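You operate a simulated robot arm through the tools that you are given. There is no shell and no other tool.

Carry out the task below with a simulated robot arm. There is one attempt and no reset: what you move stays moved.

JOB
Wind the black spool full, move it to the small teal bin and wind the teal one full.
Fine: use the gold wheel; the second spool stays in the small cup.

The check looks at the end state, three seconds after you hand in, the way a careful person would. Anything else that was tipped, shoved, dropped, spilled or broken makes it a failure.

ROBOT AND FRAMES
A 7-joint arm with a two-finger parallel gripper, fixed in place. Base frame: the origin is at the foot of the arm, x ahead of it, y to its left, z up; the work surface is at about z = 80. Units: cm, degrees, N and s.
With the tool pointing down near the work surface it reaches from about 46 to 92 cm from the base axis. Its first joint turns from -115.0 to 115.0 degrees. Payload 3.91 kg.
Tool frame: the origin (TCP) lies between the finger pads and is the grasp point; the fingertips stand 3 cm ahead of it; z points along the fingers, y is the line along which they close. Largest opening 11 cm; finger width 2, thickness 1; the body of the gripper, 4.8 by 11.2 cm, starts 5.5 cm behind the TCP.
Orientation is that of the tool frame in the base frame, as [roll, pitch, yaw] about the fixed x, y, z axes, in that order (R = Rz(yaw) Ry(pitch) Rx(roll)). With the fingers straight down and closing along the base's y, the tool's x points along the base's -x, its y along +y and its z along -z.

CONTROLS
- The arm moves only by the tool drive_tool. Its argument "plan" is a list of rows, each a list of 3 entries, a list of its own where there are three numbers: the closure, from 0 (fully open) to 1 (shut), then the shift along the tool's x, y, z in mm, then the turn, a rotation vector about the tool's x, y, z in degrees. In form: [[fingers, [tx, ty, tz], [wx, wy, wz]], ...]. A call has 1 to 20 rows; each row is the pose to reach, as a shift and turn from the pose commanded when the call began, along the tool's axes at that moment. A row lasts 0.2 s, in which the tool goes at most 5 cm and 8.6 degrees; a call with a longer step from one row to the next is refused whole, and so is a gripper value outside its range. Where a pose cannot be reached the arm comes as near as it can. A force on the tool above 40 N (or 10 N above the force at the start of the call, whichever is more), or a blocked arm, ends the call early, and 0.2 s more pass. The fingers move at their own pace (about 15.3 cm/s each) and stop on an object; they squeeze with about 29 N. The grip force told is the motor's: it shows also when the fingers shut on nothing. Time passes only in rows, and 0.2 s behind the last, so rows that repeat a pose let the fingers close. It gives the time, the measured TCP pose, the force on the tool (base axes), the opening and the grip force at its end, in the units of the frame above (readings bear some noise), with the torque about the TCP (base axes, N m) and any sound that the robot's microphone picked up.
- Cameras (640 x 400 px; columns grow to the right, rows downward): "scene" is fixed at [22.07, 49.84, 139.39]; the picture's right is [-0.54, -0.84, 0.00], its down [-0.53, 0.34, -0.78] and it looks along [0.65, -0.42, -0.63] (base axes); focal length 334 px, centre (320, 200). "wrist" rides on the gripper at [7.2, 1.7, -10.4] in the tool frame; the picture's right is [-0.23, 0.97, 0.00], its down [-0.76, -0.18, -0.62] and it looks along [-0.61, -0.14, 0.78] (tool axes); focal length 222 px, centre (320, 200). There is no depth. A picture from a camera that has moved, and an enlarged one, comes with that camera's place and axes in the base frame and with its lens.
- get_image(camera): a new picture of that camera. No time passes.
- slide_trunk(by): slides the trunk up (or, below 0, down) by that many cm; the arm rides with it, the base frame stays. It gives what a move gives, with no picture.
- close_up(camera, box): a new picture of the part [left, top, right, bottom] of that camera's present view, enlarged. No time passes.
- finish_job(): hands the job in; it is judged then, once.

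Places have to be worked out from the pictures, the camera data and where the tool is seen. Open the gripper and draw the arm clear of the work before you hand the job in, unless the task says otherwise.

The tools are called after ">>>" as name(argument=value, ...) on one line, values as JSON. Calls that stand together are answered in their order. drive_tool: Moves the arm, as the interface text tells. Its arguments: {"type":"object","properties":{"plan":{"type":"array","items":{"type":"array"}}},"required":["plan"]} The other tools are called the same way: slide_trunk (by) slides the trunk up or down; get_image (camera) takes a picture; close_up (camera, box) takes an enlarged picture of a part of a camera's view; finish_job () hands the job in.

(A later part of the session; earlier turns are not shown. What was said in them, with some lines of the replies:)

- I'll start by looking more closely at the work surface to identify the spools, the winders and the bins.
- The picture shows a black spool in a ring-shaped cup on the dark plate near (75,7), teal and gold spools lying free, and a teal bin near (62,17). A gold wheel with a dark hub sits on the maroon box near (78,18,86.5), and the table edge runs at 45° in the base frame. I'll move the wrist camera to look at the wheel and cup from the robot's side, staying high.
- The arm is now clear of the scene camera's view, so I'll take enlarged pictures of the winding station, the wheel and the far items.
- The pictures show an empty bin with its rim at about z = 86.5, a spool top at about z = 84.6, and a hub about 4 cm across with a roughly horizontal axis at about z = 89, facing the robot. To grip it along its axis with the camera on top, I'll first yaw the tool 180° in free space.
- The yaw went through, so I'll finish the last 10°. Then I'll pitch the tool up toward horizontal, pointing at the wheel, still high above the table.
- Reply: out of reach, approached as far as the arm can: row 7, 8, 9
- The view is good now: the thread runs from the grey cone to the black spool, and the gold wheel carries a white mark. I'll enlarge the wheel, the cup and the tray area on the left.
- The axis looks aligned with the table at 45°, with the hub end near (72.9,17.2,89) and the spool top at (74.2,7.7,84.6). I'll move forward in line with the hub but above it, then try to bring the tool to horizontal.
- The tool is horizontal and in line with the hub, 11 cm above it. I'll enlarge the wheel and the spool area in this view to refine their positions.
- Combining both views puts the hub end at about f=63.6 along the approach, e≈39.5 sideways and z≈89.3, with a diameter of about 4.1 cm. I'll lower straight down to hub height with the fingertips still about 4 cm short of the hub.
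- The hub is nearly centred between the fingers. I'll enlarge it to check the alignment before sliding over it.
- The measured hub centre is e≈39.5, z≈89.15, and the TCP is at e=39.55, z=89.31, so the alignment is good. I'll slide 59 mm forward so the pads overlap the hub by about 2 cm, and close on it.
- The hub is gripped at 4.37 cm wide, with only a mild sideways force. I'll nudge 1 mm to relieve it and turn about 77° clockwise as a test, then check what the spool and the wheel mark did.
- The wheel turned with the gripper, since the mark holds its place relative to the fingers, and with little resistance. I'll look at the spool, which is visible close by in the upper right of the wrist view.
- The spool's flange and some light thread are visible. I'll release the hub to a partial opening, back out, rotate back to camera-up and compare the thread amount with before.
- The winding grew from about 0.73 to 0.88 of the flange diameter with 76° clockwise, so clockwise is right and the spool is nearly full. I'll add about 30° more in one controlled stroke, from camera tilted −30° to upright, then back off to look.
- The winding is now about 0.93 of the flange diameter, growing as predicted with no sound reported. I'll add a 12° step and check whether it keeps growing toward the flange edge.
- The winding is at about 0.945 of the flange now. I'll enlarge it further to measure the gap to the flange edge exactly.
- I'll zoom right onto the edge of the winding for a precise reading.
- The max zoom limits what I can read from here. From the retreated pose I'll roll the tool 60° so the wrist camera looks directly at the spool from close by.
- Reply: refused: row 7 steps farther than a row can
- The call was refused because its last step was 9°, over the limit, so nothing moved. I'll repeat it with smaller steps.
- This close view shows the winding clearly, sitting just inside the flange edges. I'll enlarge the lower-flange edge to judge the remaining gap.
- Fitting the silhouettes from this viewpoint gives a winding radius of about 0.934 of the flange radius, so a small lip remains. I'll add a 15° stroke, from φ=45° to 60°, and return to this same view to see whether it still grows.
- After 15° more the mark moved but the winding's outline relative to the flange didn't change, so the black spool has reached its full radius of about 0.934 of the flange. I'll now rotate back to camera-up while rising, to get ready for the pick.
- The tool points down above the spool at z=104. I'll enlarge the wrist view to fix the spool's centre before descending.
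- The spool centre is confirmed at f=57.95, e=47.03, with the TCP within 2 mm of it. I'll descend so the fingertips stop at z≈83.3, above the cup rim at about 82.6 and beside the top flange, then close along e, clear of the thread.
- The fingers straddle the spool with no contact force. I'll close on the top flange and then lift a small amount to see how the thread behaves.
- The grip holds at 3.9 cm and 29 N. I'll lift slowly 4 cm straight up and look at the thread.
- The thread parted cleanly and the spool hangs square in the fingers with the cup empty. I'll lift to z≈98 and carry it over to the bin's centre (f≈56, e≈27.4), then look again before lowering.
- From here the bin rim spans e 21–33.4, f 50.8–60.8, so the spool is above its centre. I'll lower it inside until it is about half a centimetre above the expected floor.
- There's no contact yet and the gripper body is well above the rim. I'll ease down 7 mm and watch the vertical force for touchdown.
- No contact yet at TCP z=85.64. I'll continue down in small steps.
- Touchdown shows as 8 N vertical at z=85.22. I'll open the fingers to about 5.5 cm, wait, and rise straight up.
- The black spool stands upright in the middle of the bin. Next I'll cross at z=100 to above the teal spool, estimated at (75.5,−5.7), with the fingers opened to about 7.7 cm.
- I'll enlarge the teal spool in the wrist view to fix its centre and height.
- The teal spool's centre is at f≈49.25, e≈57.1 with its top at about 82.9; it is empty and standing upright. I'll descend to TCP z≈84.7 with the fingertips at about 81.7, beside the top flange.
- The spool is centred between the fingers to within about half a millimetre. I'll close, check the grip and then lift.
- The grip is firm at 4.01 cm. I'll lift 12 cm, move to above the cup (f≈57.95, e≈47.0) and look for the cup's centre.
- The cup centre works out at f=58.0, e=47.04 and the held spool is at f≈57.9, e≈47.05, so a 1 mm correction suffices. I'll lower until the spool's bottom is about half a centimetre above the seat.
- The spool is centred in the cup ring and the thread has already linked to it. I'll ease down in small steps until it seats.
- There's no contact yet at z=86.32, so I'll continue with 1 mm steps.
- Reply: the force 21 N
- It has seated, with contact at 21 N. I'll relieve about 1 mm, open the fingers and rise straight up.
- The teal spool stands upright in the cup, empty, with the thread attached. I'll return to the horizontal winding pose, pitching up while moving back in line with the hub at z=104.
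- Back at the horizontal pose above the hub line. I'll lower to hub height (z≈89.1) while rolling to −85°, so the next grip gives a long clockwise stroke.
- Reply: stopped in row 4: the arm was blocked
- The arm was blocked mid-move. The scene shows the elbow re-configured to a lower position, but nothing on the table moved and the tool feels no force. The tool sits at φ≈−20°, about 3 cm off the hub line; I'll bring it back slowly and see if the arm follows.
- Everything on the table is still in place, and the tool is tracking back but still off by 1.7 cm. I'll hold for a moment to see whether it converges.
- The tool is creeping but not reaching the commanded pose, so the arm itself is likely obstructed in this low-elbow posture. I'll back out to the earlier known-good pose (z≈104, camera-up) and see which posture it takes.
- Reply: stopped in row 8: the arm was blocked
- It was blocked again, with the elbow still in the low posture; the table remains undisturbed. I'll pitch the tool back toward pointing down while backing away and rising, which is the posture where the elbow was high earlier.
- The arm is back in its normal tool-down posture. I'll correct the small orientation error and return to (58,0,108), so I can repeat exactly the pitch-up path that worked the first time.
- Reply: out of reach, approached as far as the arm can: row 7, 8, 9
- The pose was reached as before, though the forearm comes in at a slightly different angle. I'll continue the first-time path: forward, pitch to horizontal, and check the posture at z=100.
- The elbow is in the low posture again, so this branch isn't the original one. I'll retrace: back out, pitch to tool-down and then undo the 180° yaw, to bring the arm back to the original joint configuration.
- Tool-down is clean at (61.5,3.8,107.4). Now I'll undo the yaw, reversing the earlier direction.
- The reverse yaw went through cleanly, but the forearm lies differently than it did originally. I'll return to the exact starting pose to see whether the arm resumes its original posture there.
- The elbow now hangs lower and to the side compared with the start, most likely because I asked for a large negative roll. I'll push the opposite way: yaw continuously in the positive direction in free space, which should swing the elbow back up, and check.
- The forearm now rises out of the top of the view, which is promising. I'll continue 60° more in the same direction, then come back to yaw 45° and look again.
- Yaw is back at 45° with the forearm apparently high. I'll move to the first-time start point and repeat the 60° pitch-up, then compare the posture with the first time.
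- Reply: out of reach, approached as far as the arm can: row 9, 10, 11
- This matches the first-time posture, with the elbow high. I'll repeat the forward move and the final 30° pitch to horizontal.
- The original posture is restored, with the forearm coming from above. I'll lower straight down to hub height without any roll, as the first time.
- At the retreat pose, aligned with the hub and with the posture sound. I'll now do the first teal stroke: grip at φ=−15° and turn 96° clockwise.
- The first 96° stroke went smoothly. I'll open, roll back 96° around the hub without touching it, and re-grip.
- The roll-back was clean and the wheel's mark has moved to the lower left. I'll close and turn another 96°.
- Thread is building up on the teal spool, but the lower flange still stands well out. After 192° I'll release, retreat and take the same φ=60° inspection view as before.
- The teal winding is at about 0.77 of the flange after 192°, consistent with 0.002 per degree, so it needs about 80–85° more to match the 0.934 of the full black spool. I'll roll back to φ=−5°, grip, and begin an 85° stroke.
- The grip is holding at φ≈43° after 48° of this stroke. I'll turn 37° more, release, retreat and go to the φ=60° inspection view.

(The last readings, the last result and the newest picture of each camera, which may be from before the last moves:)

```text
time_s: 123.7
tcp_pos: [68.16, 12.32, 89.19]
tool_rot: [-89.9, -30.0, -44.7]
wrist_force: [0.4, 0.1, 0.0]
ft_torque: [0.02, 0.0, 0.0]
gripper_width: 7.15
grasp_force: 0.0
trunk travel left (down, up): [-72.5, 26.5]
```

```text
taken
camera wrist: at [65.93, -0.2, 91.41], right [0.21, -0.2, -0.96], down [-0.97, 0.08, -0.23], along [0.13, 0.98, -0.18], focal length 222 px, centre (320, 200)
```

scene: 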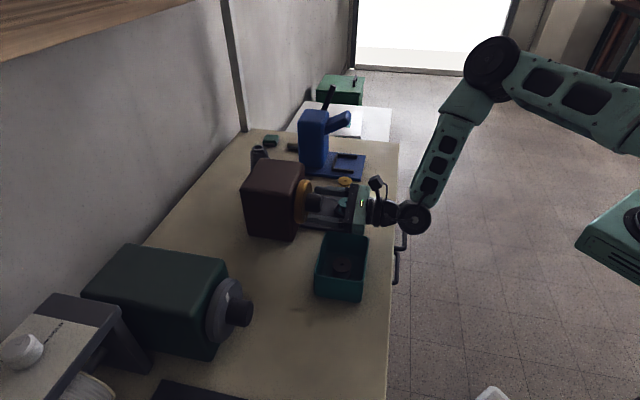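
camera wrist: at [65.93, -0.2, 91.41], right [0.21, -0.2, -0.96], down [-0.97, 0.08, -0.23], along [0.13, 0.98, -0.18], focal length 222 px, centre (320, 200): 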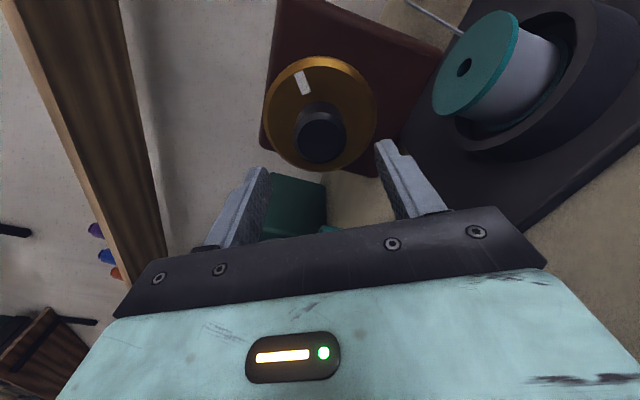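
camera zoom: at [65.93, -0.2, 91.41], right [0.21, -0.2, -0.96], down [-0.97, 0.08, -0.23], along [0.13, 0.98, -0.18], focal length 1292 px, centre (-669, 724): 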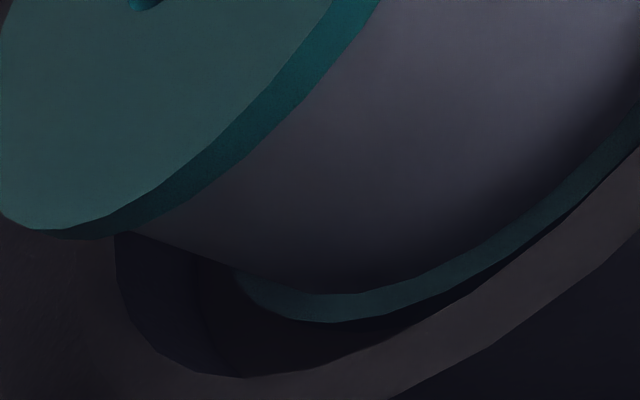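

The winding is now about 0.906 of the flange against 0.934 for the full black spool, and its lower-flange lip is still a bit wider. I'll add 30° (φ=30°→60°) and inspect from the same view.

>>> drive_tool(plan=[[0.35, [0, 0, 0], [0, 0, -7.5]], [0.35, [0, 0, 0], [0, 0, -15]], [0.35, [0, 0, 0], [0, 0, -22.5]], [0.35, [0, 0, 0], [0, 0, -30]], [0.35, [0, 0, 20], [0, 0, -30]], [0.35, [0, 0, 40], [0, 0, -30]], [0.35, [0, 0, 60], [0, 0, -30]], [1, [0, 0, 60], [0, 0, -30]], [1, [0, 0, 60], [0, 0, -30]], [1, [0, 0, 60], [0, 0, -30]], [1, [0, 0, 60], [0, 0, -22.5]], [1, [0, 0, 60], [0, 0, -15]], [1, [0, 0, 60], [0, 0, -7.5]], [1, [0, 0, 60], [0, 0, 0]], [1, [0, 0, 60], [0, 0, 0]], [0.35, [0, 0, 60], [0, 0, 0]], [0.35, [0, 0, 60], [0, 0, 0]], [0.35, [0, 0, 40], [0, 0, 0]], [0.35, [0, 0, 20], [0, 0, 0]], [0.35, [0, 0, 0], [0, 0, 0]]])

>>> close_up(camera="wrist", box=[400, 0, 580, 130])

>>> close_up(camera="wrist", box=[500, 10, 570, 60])

>>> close_up(camera="wrist", box=[435, 80, 545, 140])

>>> get_image(camera="wrist")

```text
time_s: 127.9
tcp_pos: [68.04, 12.22, 89.24]
tool_rot: [-89.9, -30.1, -44.8]
wrist_force: [0.1, -0.3, 0.5]
ft_torque: [-0.03, 0.03, 0.02]
gripper_width: 7.15
grasp_force: 0.0
trunk travel left (down, up): [-72.5, 26.5]
```

```text
3.08 times, centred on (490, 65) of wrist
camera zoom: at [65.95, -0.12, 91.39], right [0.21, -0.2, -0.96], down [-0.97, 0.08, -0.23], along [0.13, 0.98, -0.18], focal length 684 px, centre (-203, 615)
```

zoom: 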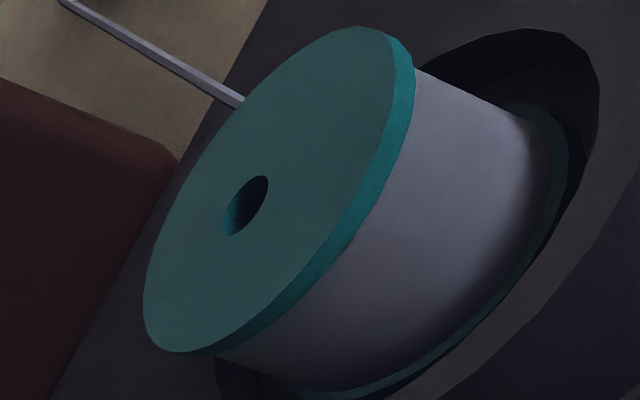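

```text
8.00 times, centred on (535, 35) of wrist
camera zoom: at [65.95, -0.12, 91.39], right [0.21, -0.2, -0.96], down [-0.97, 0.08, -0.23], along [0.13, 0.98, -0.18], focal length 1777 px, centre (-1400, 1520)
```

zoom: 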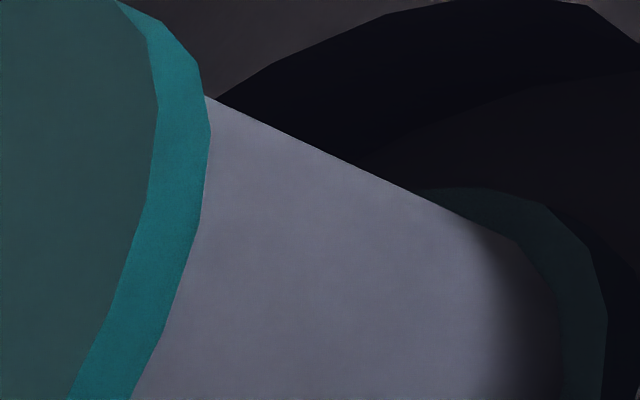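

```text
5.82 times, centred on (490, 110) of wrist
camera zoom: at [65.95, -0.12, 91.39], right [0.21, -0.2, -0.96], down [-0.97, 0.08, -0.23], along [0.13, 0.98, -0.18], focal length 1292 px, centre (-669, 724)
```

zoom: 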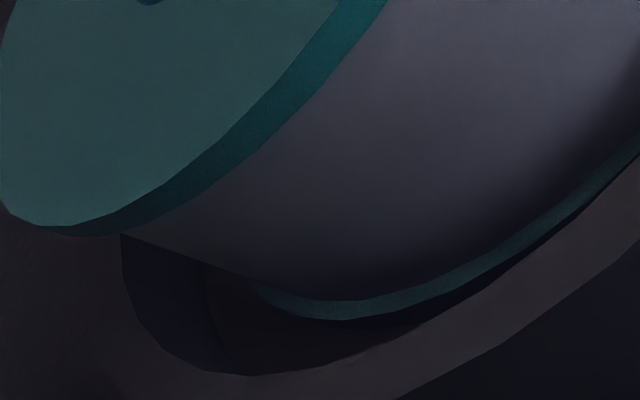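

```text
taken
camera wrist: at [65.95, -0.12, 91.39], right [0.21, -0.2, -0.96], down [-0.97, 0.08, -0.23], along [0.13, 0.98, -0.18], focal length 222 px, centre (320, 200)
```

wrist: 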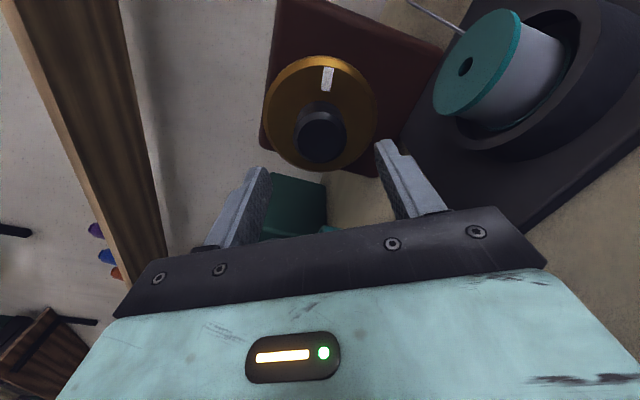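

By the silhouette fit the teal winding is now about 0.94 of the flange, with a radius of about 1.92 cm, the same as the saturated black spool. I'll cross-check from the scene camera and the bin's black spool.

>>> close_up(camera="scene", box=[330, 190, 370, 230])

>>> close_up(camera="scene", box=[325, 250, 360, 285])

>>> close_up(camera="wrist", box=[465, 85, 525, 125])

```text
10.00 times, centred on (350, 210) of scene
camera zoom: at [22.07, 49.84, 139.39], right [-0.54, -0.84, 0.0], down [-0.53, 0.34, -0.78], along [0.65, -0.42, -0.63], focal length 3343 px, centre (20, 100)
```

zoom: 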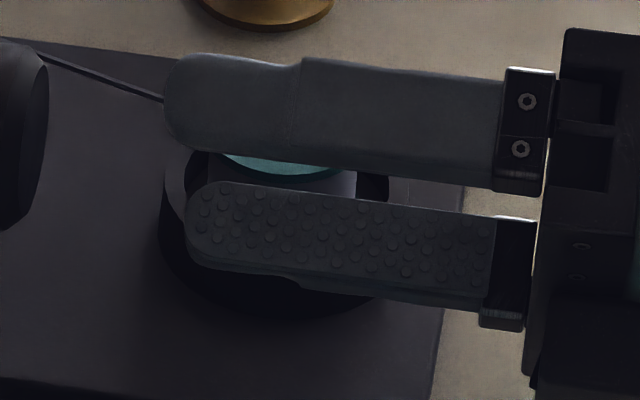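

```text
11.43 times, centred on (342, 268) of scene
camera zoom: at [22.07, 49.84, 139.39], right [-0.54, -0.84, 0.0], down [-0.53, 0.34, -0.78], along [0.65, -0.42, -0.63], focal length 3820 px, centre (63, -571)
```

zoom: 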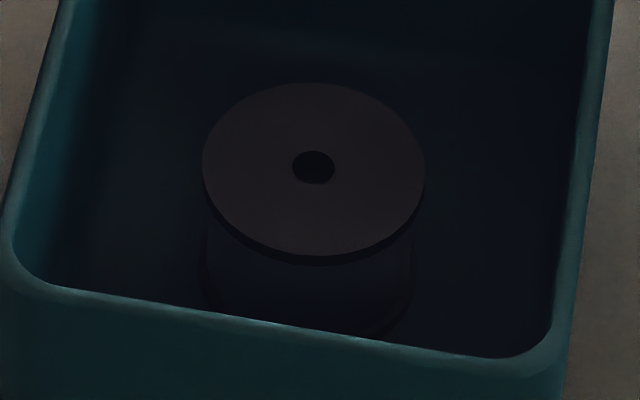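

```text
10.00 times, centred on (495, 105) of wrist
camera zoom: at [65.95, -0.12, 91.39], right [0.21, -0.2, -0.96], down [-0.97, 0.08, -0.23], along [0.13, 0.98, -0.18], focal length 2221 px, centre (-1430, 1150)
```

zoom: 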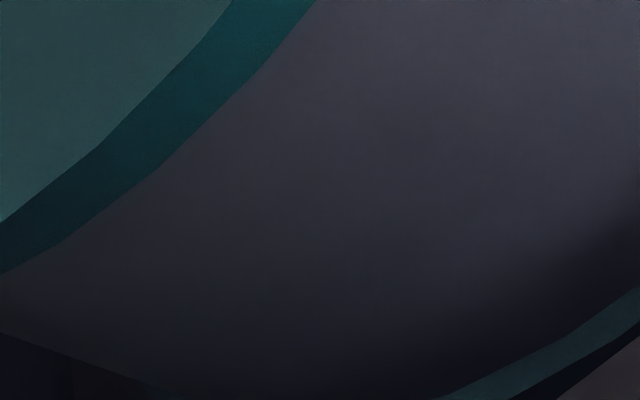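

The black spool rests fine in the bin. To be sure the teal one has truly stopped growing, I'll add one small 12° stroke and compare the same view again.

>>> drive_tool(plan=[[0.35, [0, 0, 0], [0, 0, -6]], [0.35, [0, 0, 0], [0, 0, -12]], [0.35, [0, 0, 20], [0, 0, -12]], [0.35, [0, 0, 40], [0, 0, -12]], [0.35, [0, 0, 60], [0, 0, -12]], [1, [0, 0, 60], [0, 0, -12]], [1, [0, 0, 60], [0, 0, -12]], [1, [0, 0, 60], [0, 0, -12]], [1, [0, 0, 60], [0, 0, -6]], [1, [0, 0, 60], [0, 0, 0]], [1, [0, 0, 60], [0, 0, 0]], [0.35, [0, 0, 60], [0, 0, 0]], [0.35, [0, 0, 60], [0, 0, 0]], [0.35, [0, 0, 40], [0, 0, 0]], [0.35, [0, 0, 20], [0, 0, 0]], [0.35, [0, 0, 0], [0, 0, 0]], [0.35, [0, 0, 0], [0, 0, 0]]])

>>> close_up(camera="wrist", box=[400, 0, 580, 130])

>>> close_up(camera="wrist", box=[500, 10, 570, 60])

>>> close_up(camera="wrist", box=[435, 80, 545, 140])

```text
time_s: 131.5
tcp_pos: [68.16, 12.16, 89.21]
tool_rot: [-89.9, -30.0, -44.7]
wrist_force: [0.4, 0.8, -0.4]
ft_torque: [0.01, 0.02, -0.03]
gripper_width: 7.12
grasp_force: 0.1
trunk travel left (down, up): [-72.5, 26.5]
```

```text
3.08 times, centred on (490, 65) of wrist
camera zoom: at [66.04, -0.1, 91.48], right [0.21, -0.2, -0.96], down [-0.97, 0.08, -0.23], along [0.13, 0.98, -0.18], focal length 684 px, centre (-203, 615)
```

zoom: 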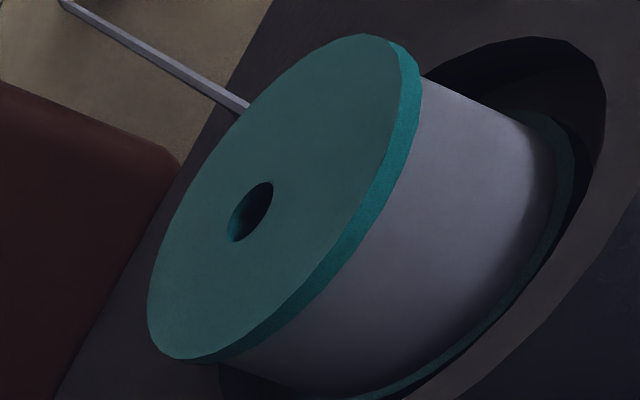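

```text
8.00 times, centred on (535, 35) of wrist
camera zoom: at [66.04, -0.1, 91.48], right [0.21, -0.2, -0.96], down [-0.97, 0.08, -0.23], along [0.13, 0.98, -0.18], focal length 1777 px, centre (-1400, 1520)
```

zoom: 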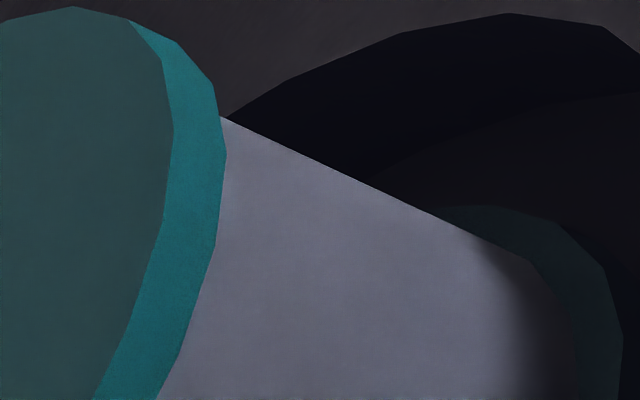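

```text
5.82 times, centred on (490, 110) of wrist
camera zoom: at [66.04, -0.1, 91.48], right [0.21, -0.2, -0.96], down [-0.97, 0.08, -0.23], along [0.13, 0.98, -0.18], focal length 1292 px, centre (-669, 724)
```

zoom: 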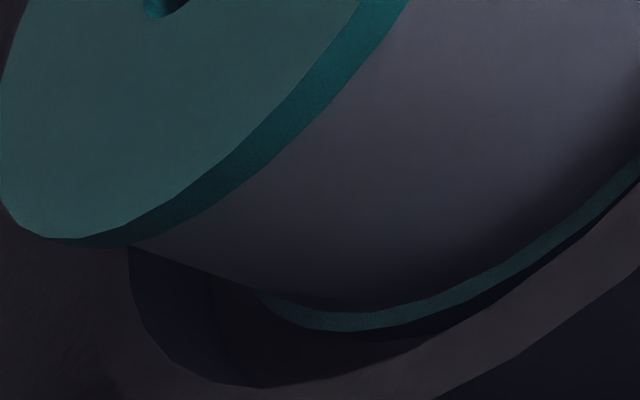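

No further growth: the winding and flange outlines shifted together, and the gap between them is the same. The teal spool is full and stays in the cup, so I'll rise and roll back to camera-up.

>>> drive_tool(plan=[[0.35, [9, -16, 0], [0, 0, -7.5]], [0.35, [19, -33, 0], [0, 0, -15]], [0.35, [28, -49, 0], [0, 0, -22.5]], [0.35, [38, -65, 0], [0, 0, -30]], [0.35, [47, -81, 0], [0, 0, -37.5]], [0.35, [56, -98, 0], [0, 0, -45]], [0.35, [66, -114, 0], [0, 0, -52.5]], [0.35, [75, -130, 0], [0, 0, -60]], [0.35, [75, -130, 0], [0, 0, -60]]])

>>> get_image(camera="scene")

```text
time_s: 133.5
tcp_pos: [67.85, 12.27, 104.22]
tool_rot: [61.8, -89.7, 163.4]
wrist_force: [0.5, -0.1, 0.2]
ft_torque: [-0.03, 0.01, 0.01]
gripper_width: 7.12
grasp_force: 0.0
trunk travel left (down, up): [-72.5, 26.5]
```

```text
taken
```

scene: 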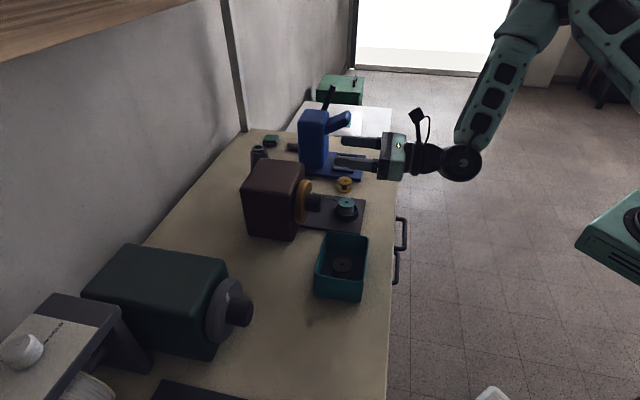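

The arm is up and clear with the posture good. I'll pitch the tool down while backing away toward the robot side, with the gripper open, and then take final pictures.

>>> drive_tool(plan=[[0.2, [4, 0, -5], [0, -6, 0]], [0.2, [8, 0, -10], [0, -12, 0]], [0.1, [12, 0, -15], [0, -18, 0]], [0, [16, 0, -20], [0, -25, 0]], [0, [20, 0, -25], [0, -32, 0]], [0, [24, 0, -32], [0, -39, 0]], [0, [28, 0, -40], [0, -46, 0]], [0, [32, 0, -50], [0, -53, 0]], [0, [36, 0, -60], [0, -60, 0]], [0, [40, 0, -70], [0, -67, 0]], [0, [44, 0, -85], [0, -74, 0]], [0, [48, 0, -100], [0, -82, 0]], [0, [52, 0, -115], [0, -90, 0]], [0, [56, 0, -130], [0, -90, 0]], [0, [60, 0, -145], [0, -90, 0]], [0, [60, 0, -145], [0, -90, 0]]])

>>> get_image(camera="scene")

>>> close_up(camera="scene", box=[230, 130, 400, 310])

>>> close_up(camera="scene", box=[330, 190, 370, 230])

```text
time_s: 136.9
tcp_pos: [57.76, 1.99, 110.22]
tool_rot: [179.9, -0.1, 45.3]
wrist_force: [-0.4, 0.1, -0.5]
ft_torque: [-0.01, 0.03, 0.0]
gripper_width: 11.03
grasp_force: 0.0
trunk travel left (down, up): [-72.5, 26.5]
```

```text
taken
```

scene: 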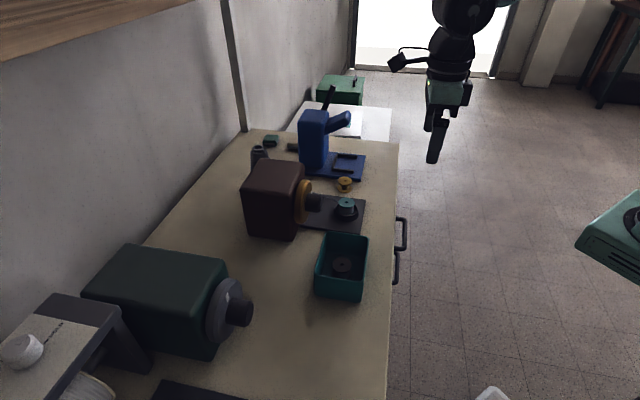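

```text
2.22 times, centred on (315, 220) of scene
camera zoom: at [22.07, 49.84, 139.39], right [-0.54, -0.84, 0.0], down [-0.53, 0.34, -0.78], along [0.65, -0.42, -0.63], focal length 743 px, centre (331, 156)
```

zoom: 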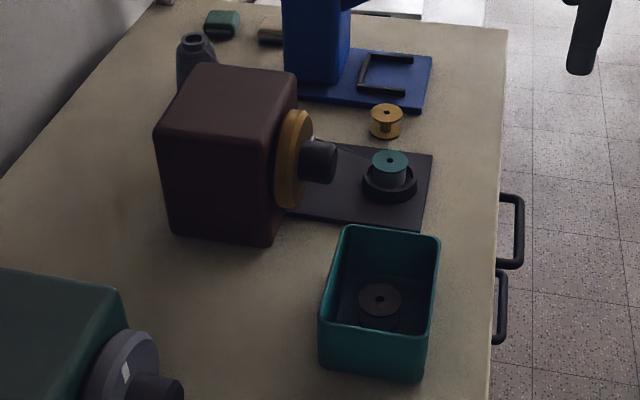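

```text
10.00 times, centred on (350, 210) of scene
camera zoom: at [22.07, 49.84, 139.39], right [-0.54, -0.84, 0.0], down [-0.53, 0.34, -0.78], along [0.65, -0.42, -0.63], focal length 3343 px, centre (20, 100)
```

zoom: 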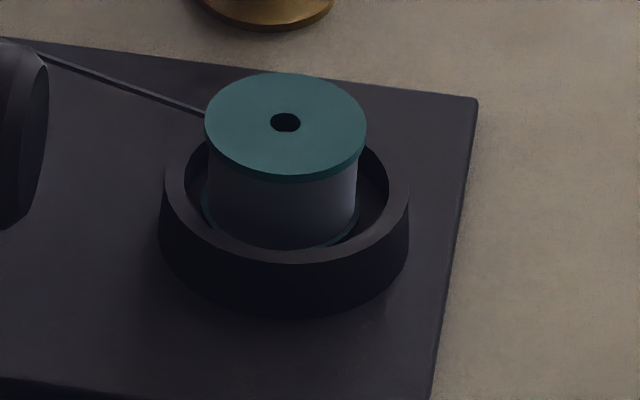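

The teal spool stands full in the small cup and the full black spool stands upright in the teal bin. Nothing else has moved, the gripper is open and the arm is clear of the table, so I'm handing the job in.

>>> finish_job()

```text
The job is handed in.
```

The job is handed in. The full black spool stands upright in the small teal bin, and the teal spool is wound full in the small cup. I don't have the result of the check.

- **Black spool:** I turned the gold wheel clockwise until the thread stopped growing, at about 0.93 of the flange width. The last 15° of turning added nothing.
- **Teal spool:** I wound it the same way, and its final 12° also added nothing. It reached the same thread radius as the black one, about 1.92 cm. The thread is still linked to it.
- **Arm trouble partway:** Before winding the teal spool, the arm blocked itself twice and I had to back out and reset its posture. The tool felt no contact force. In the final pictures everything else is in place and nothing is tipped.

I left the gripper open and the arm clear of the table.
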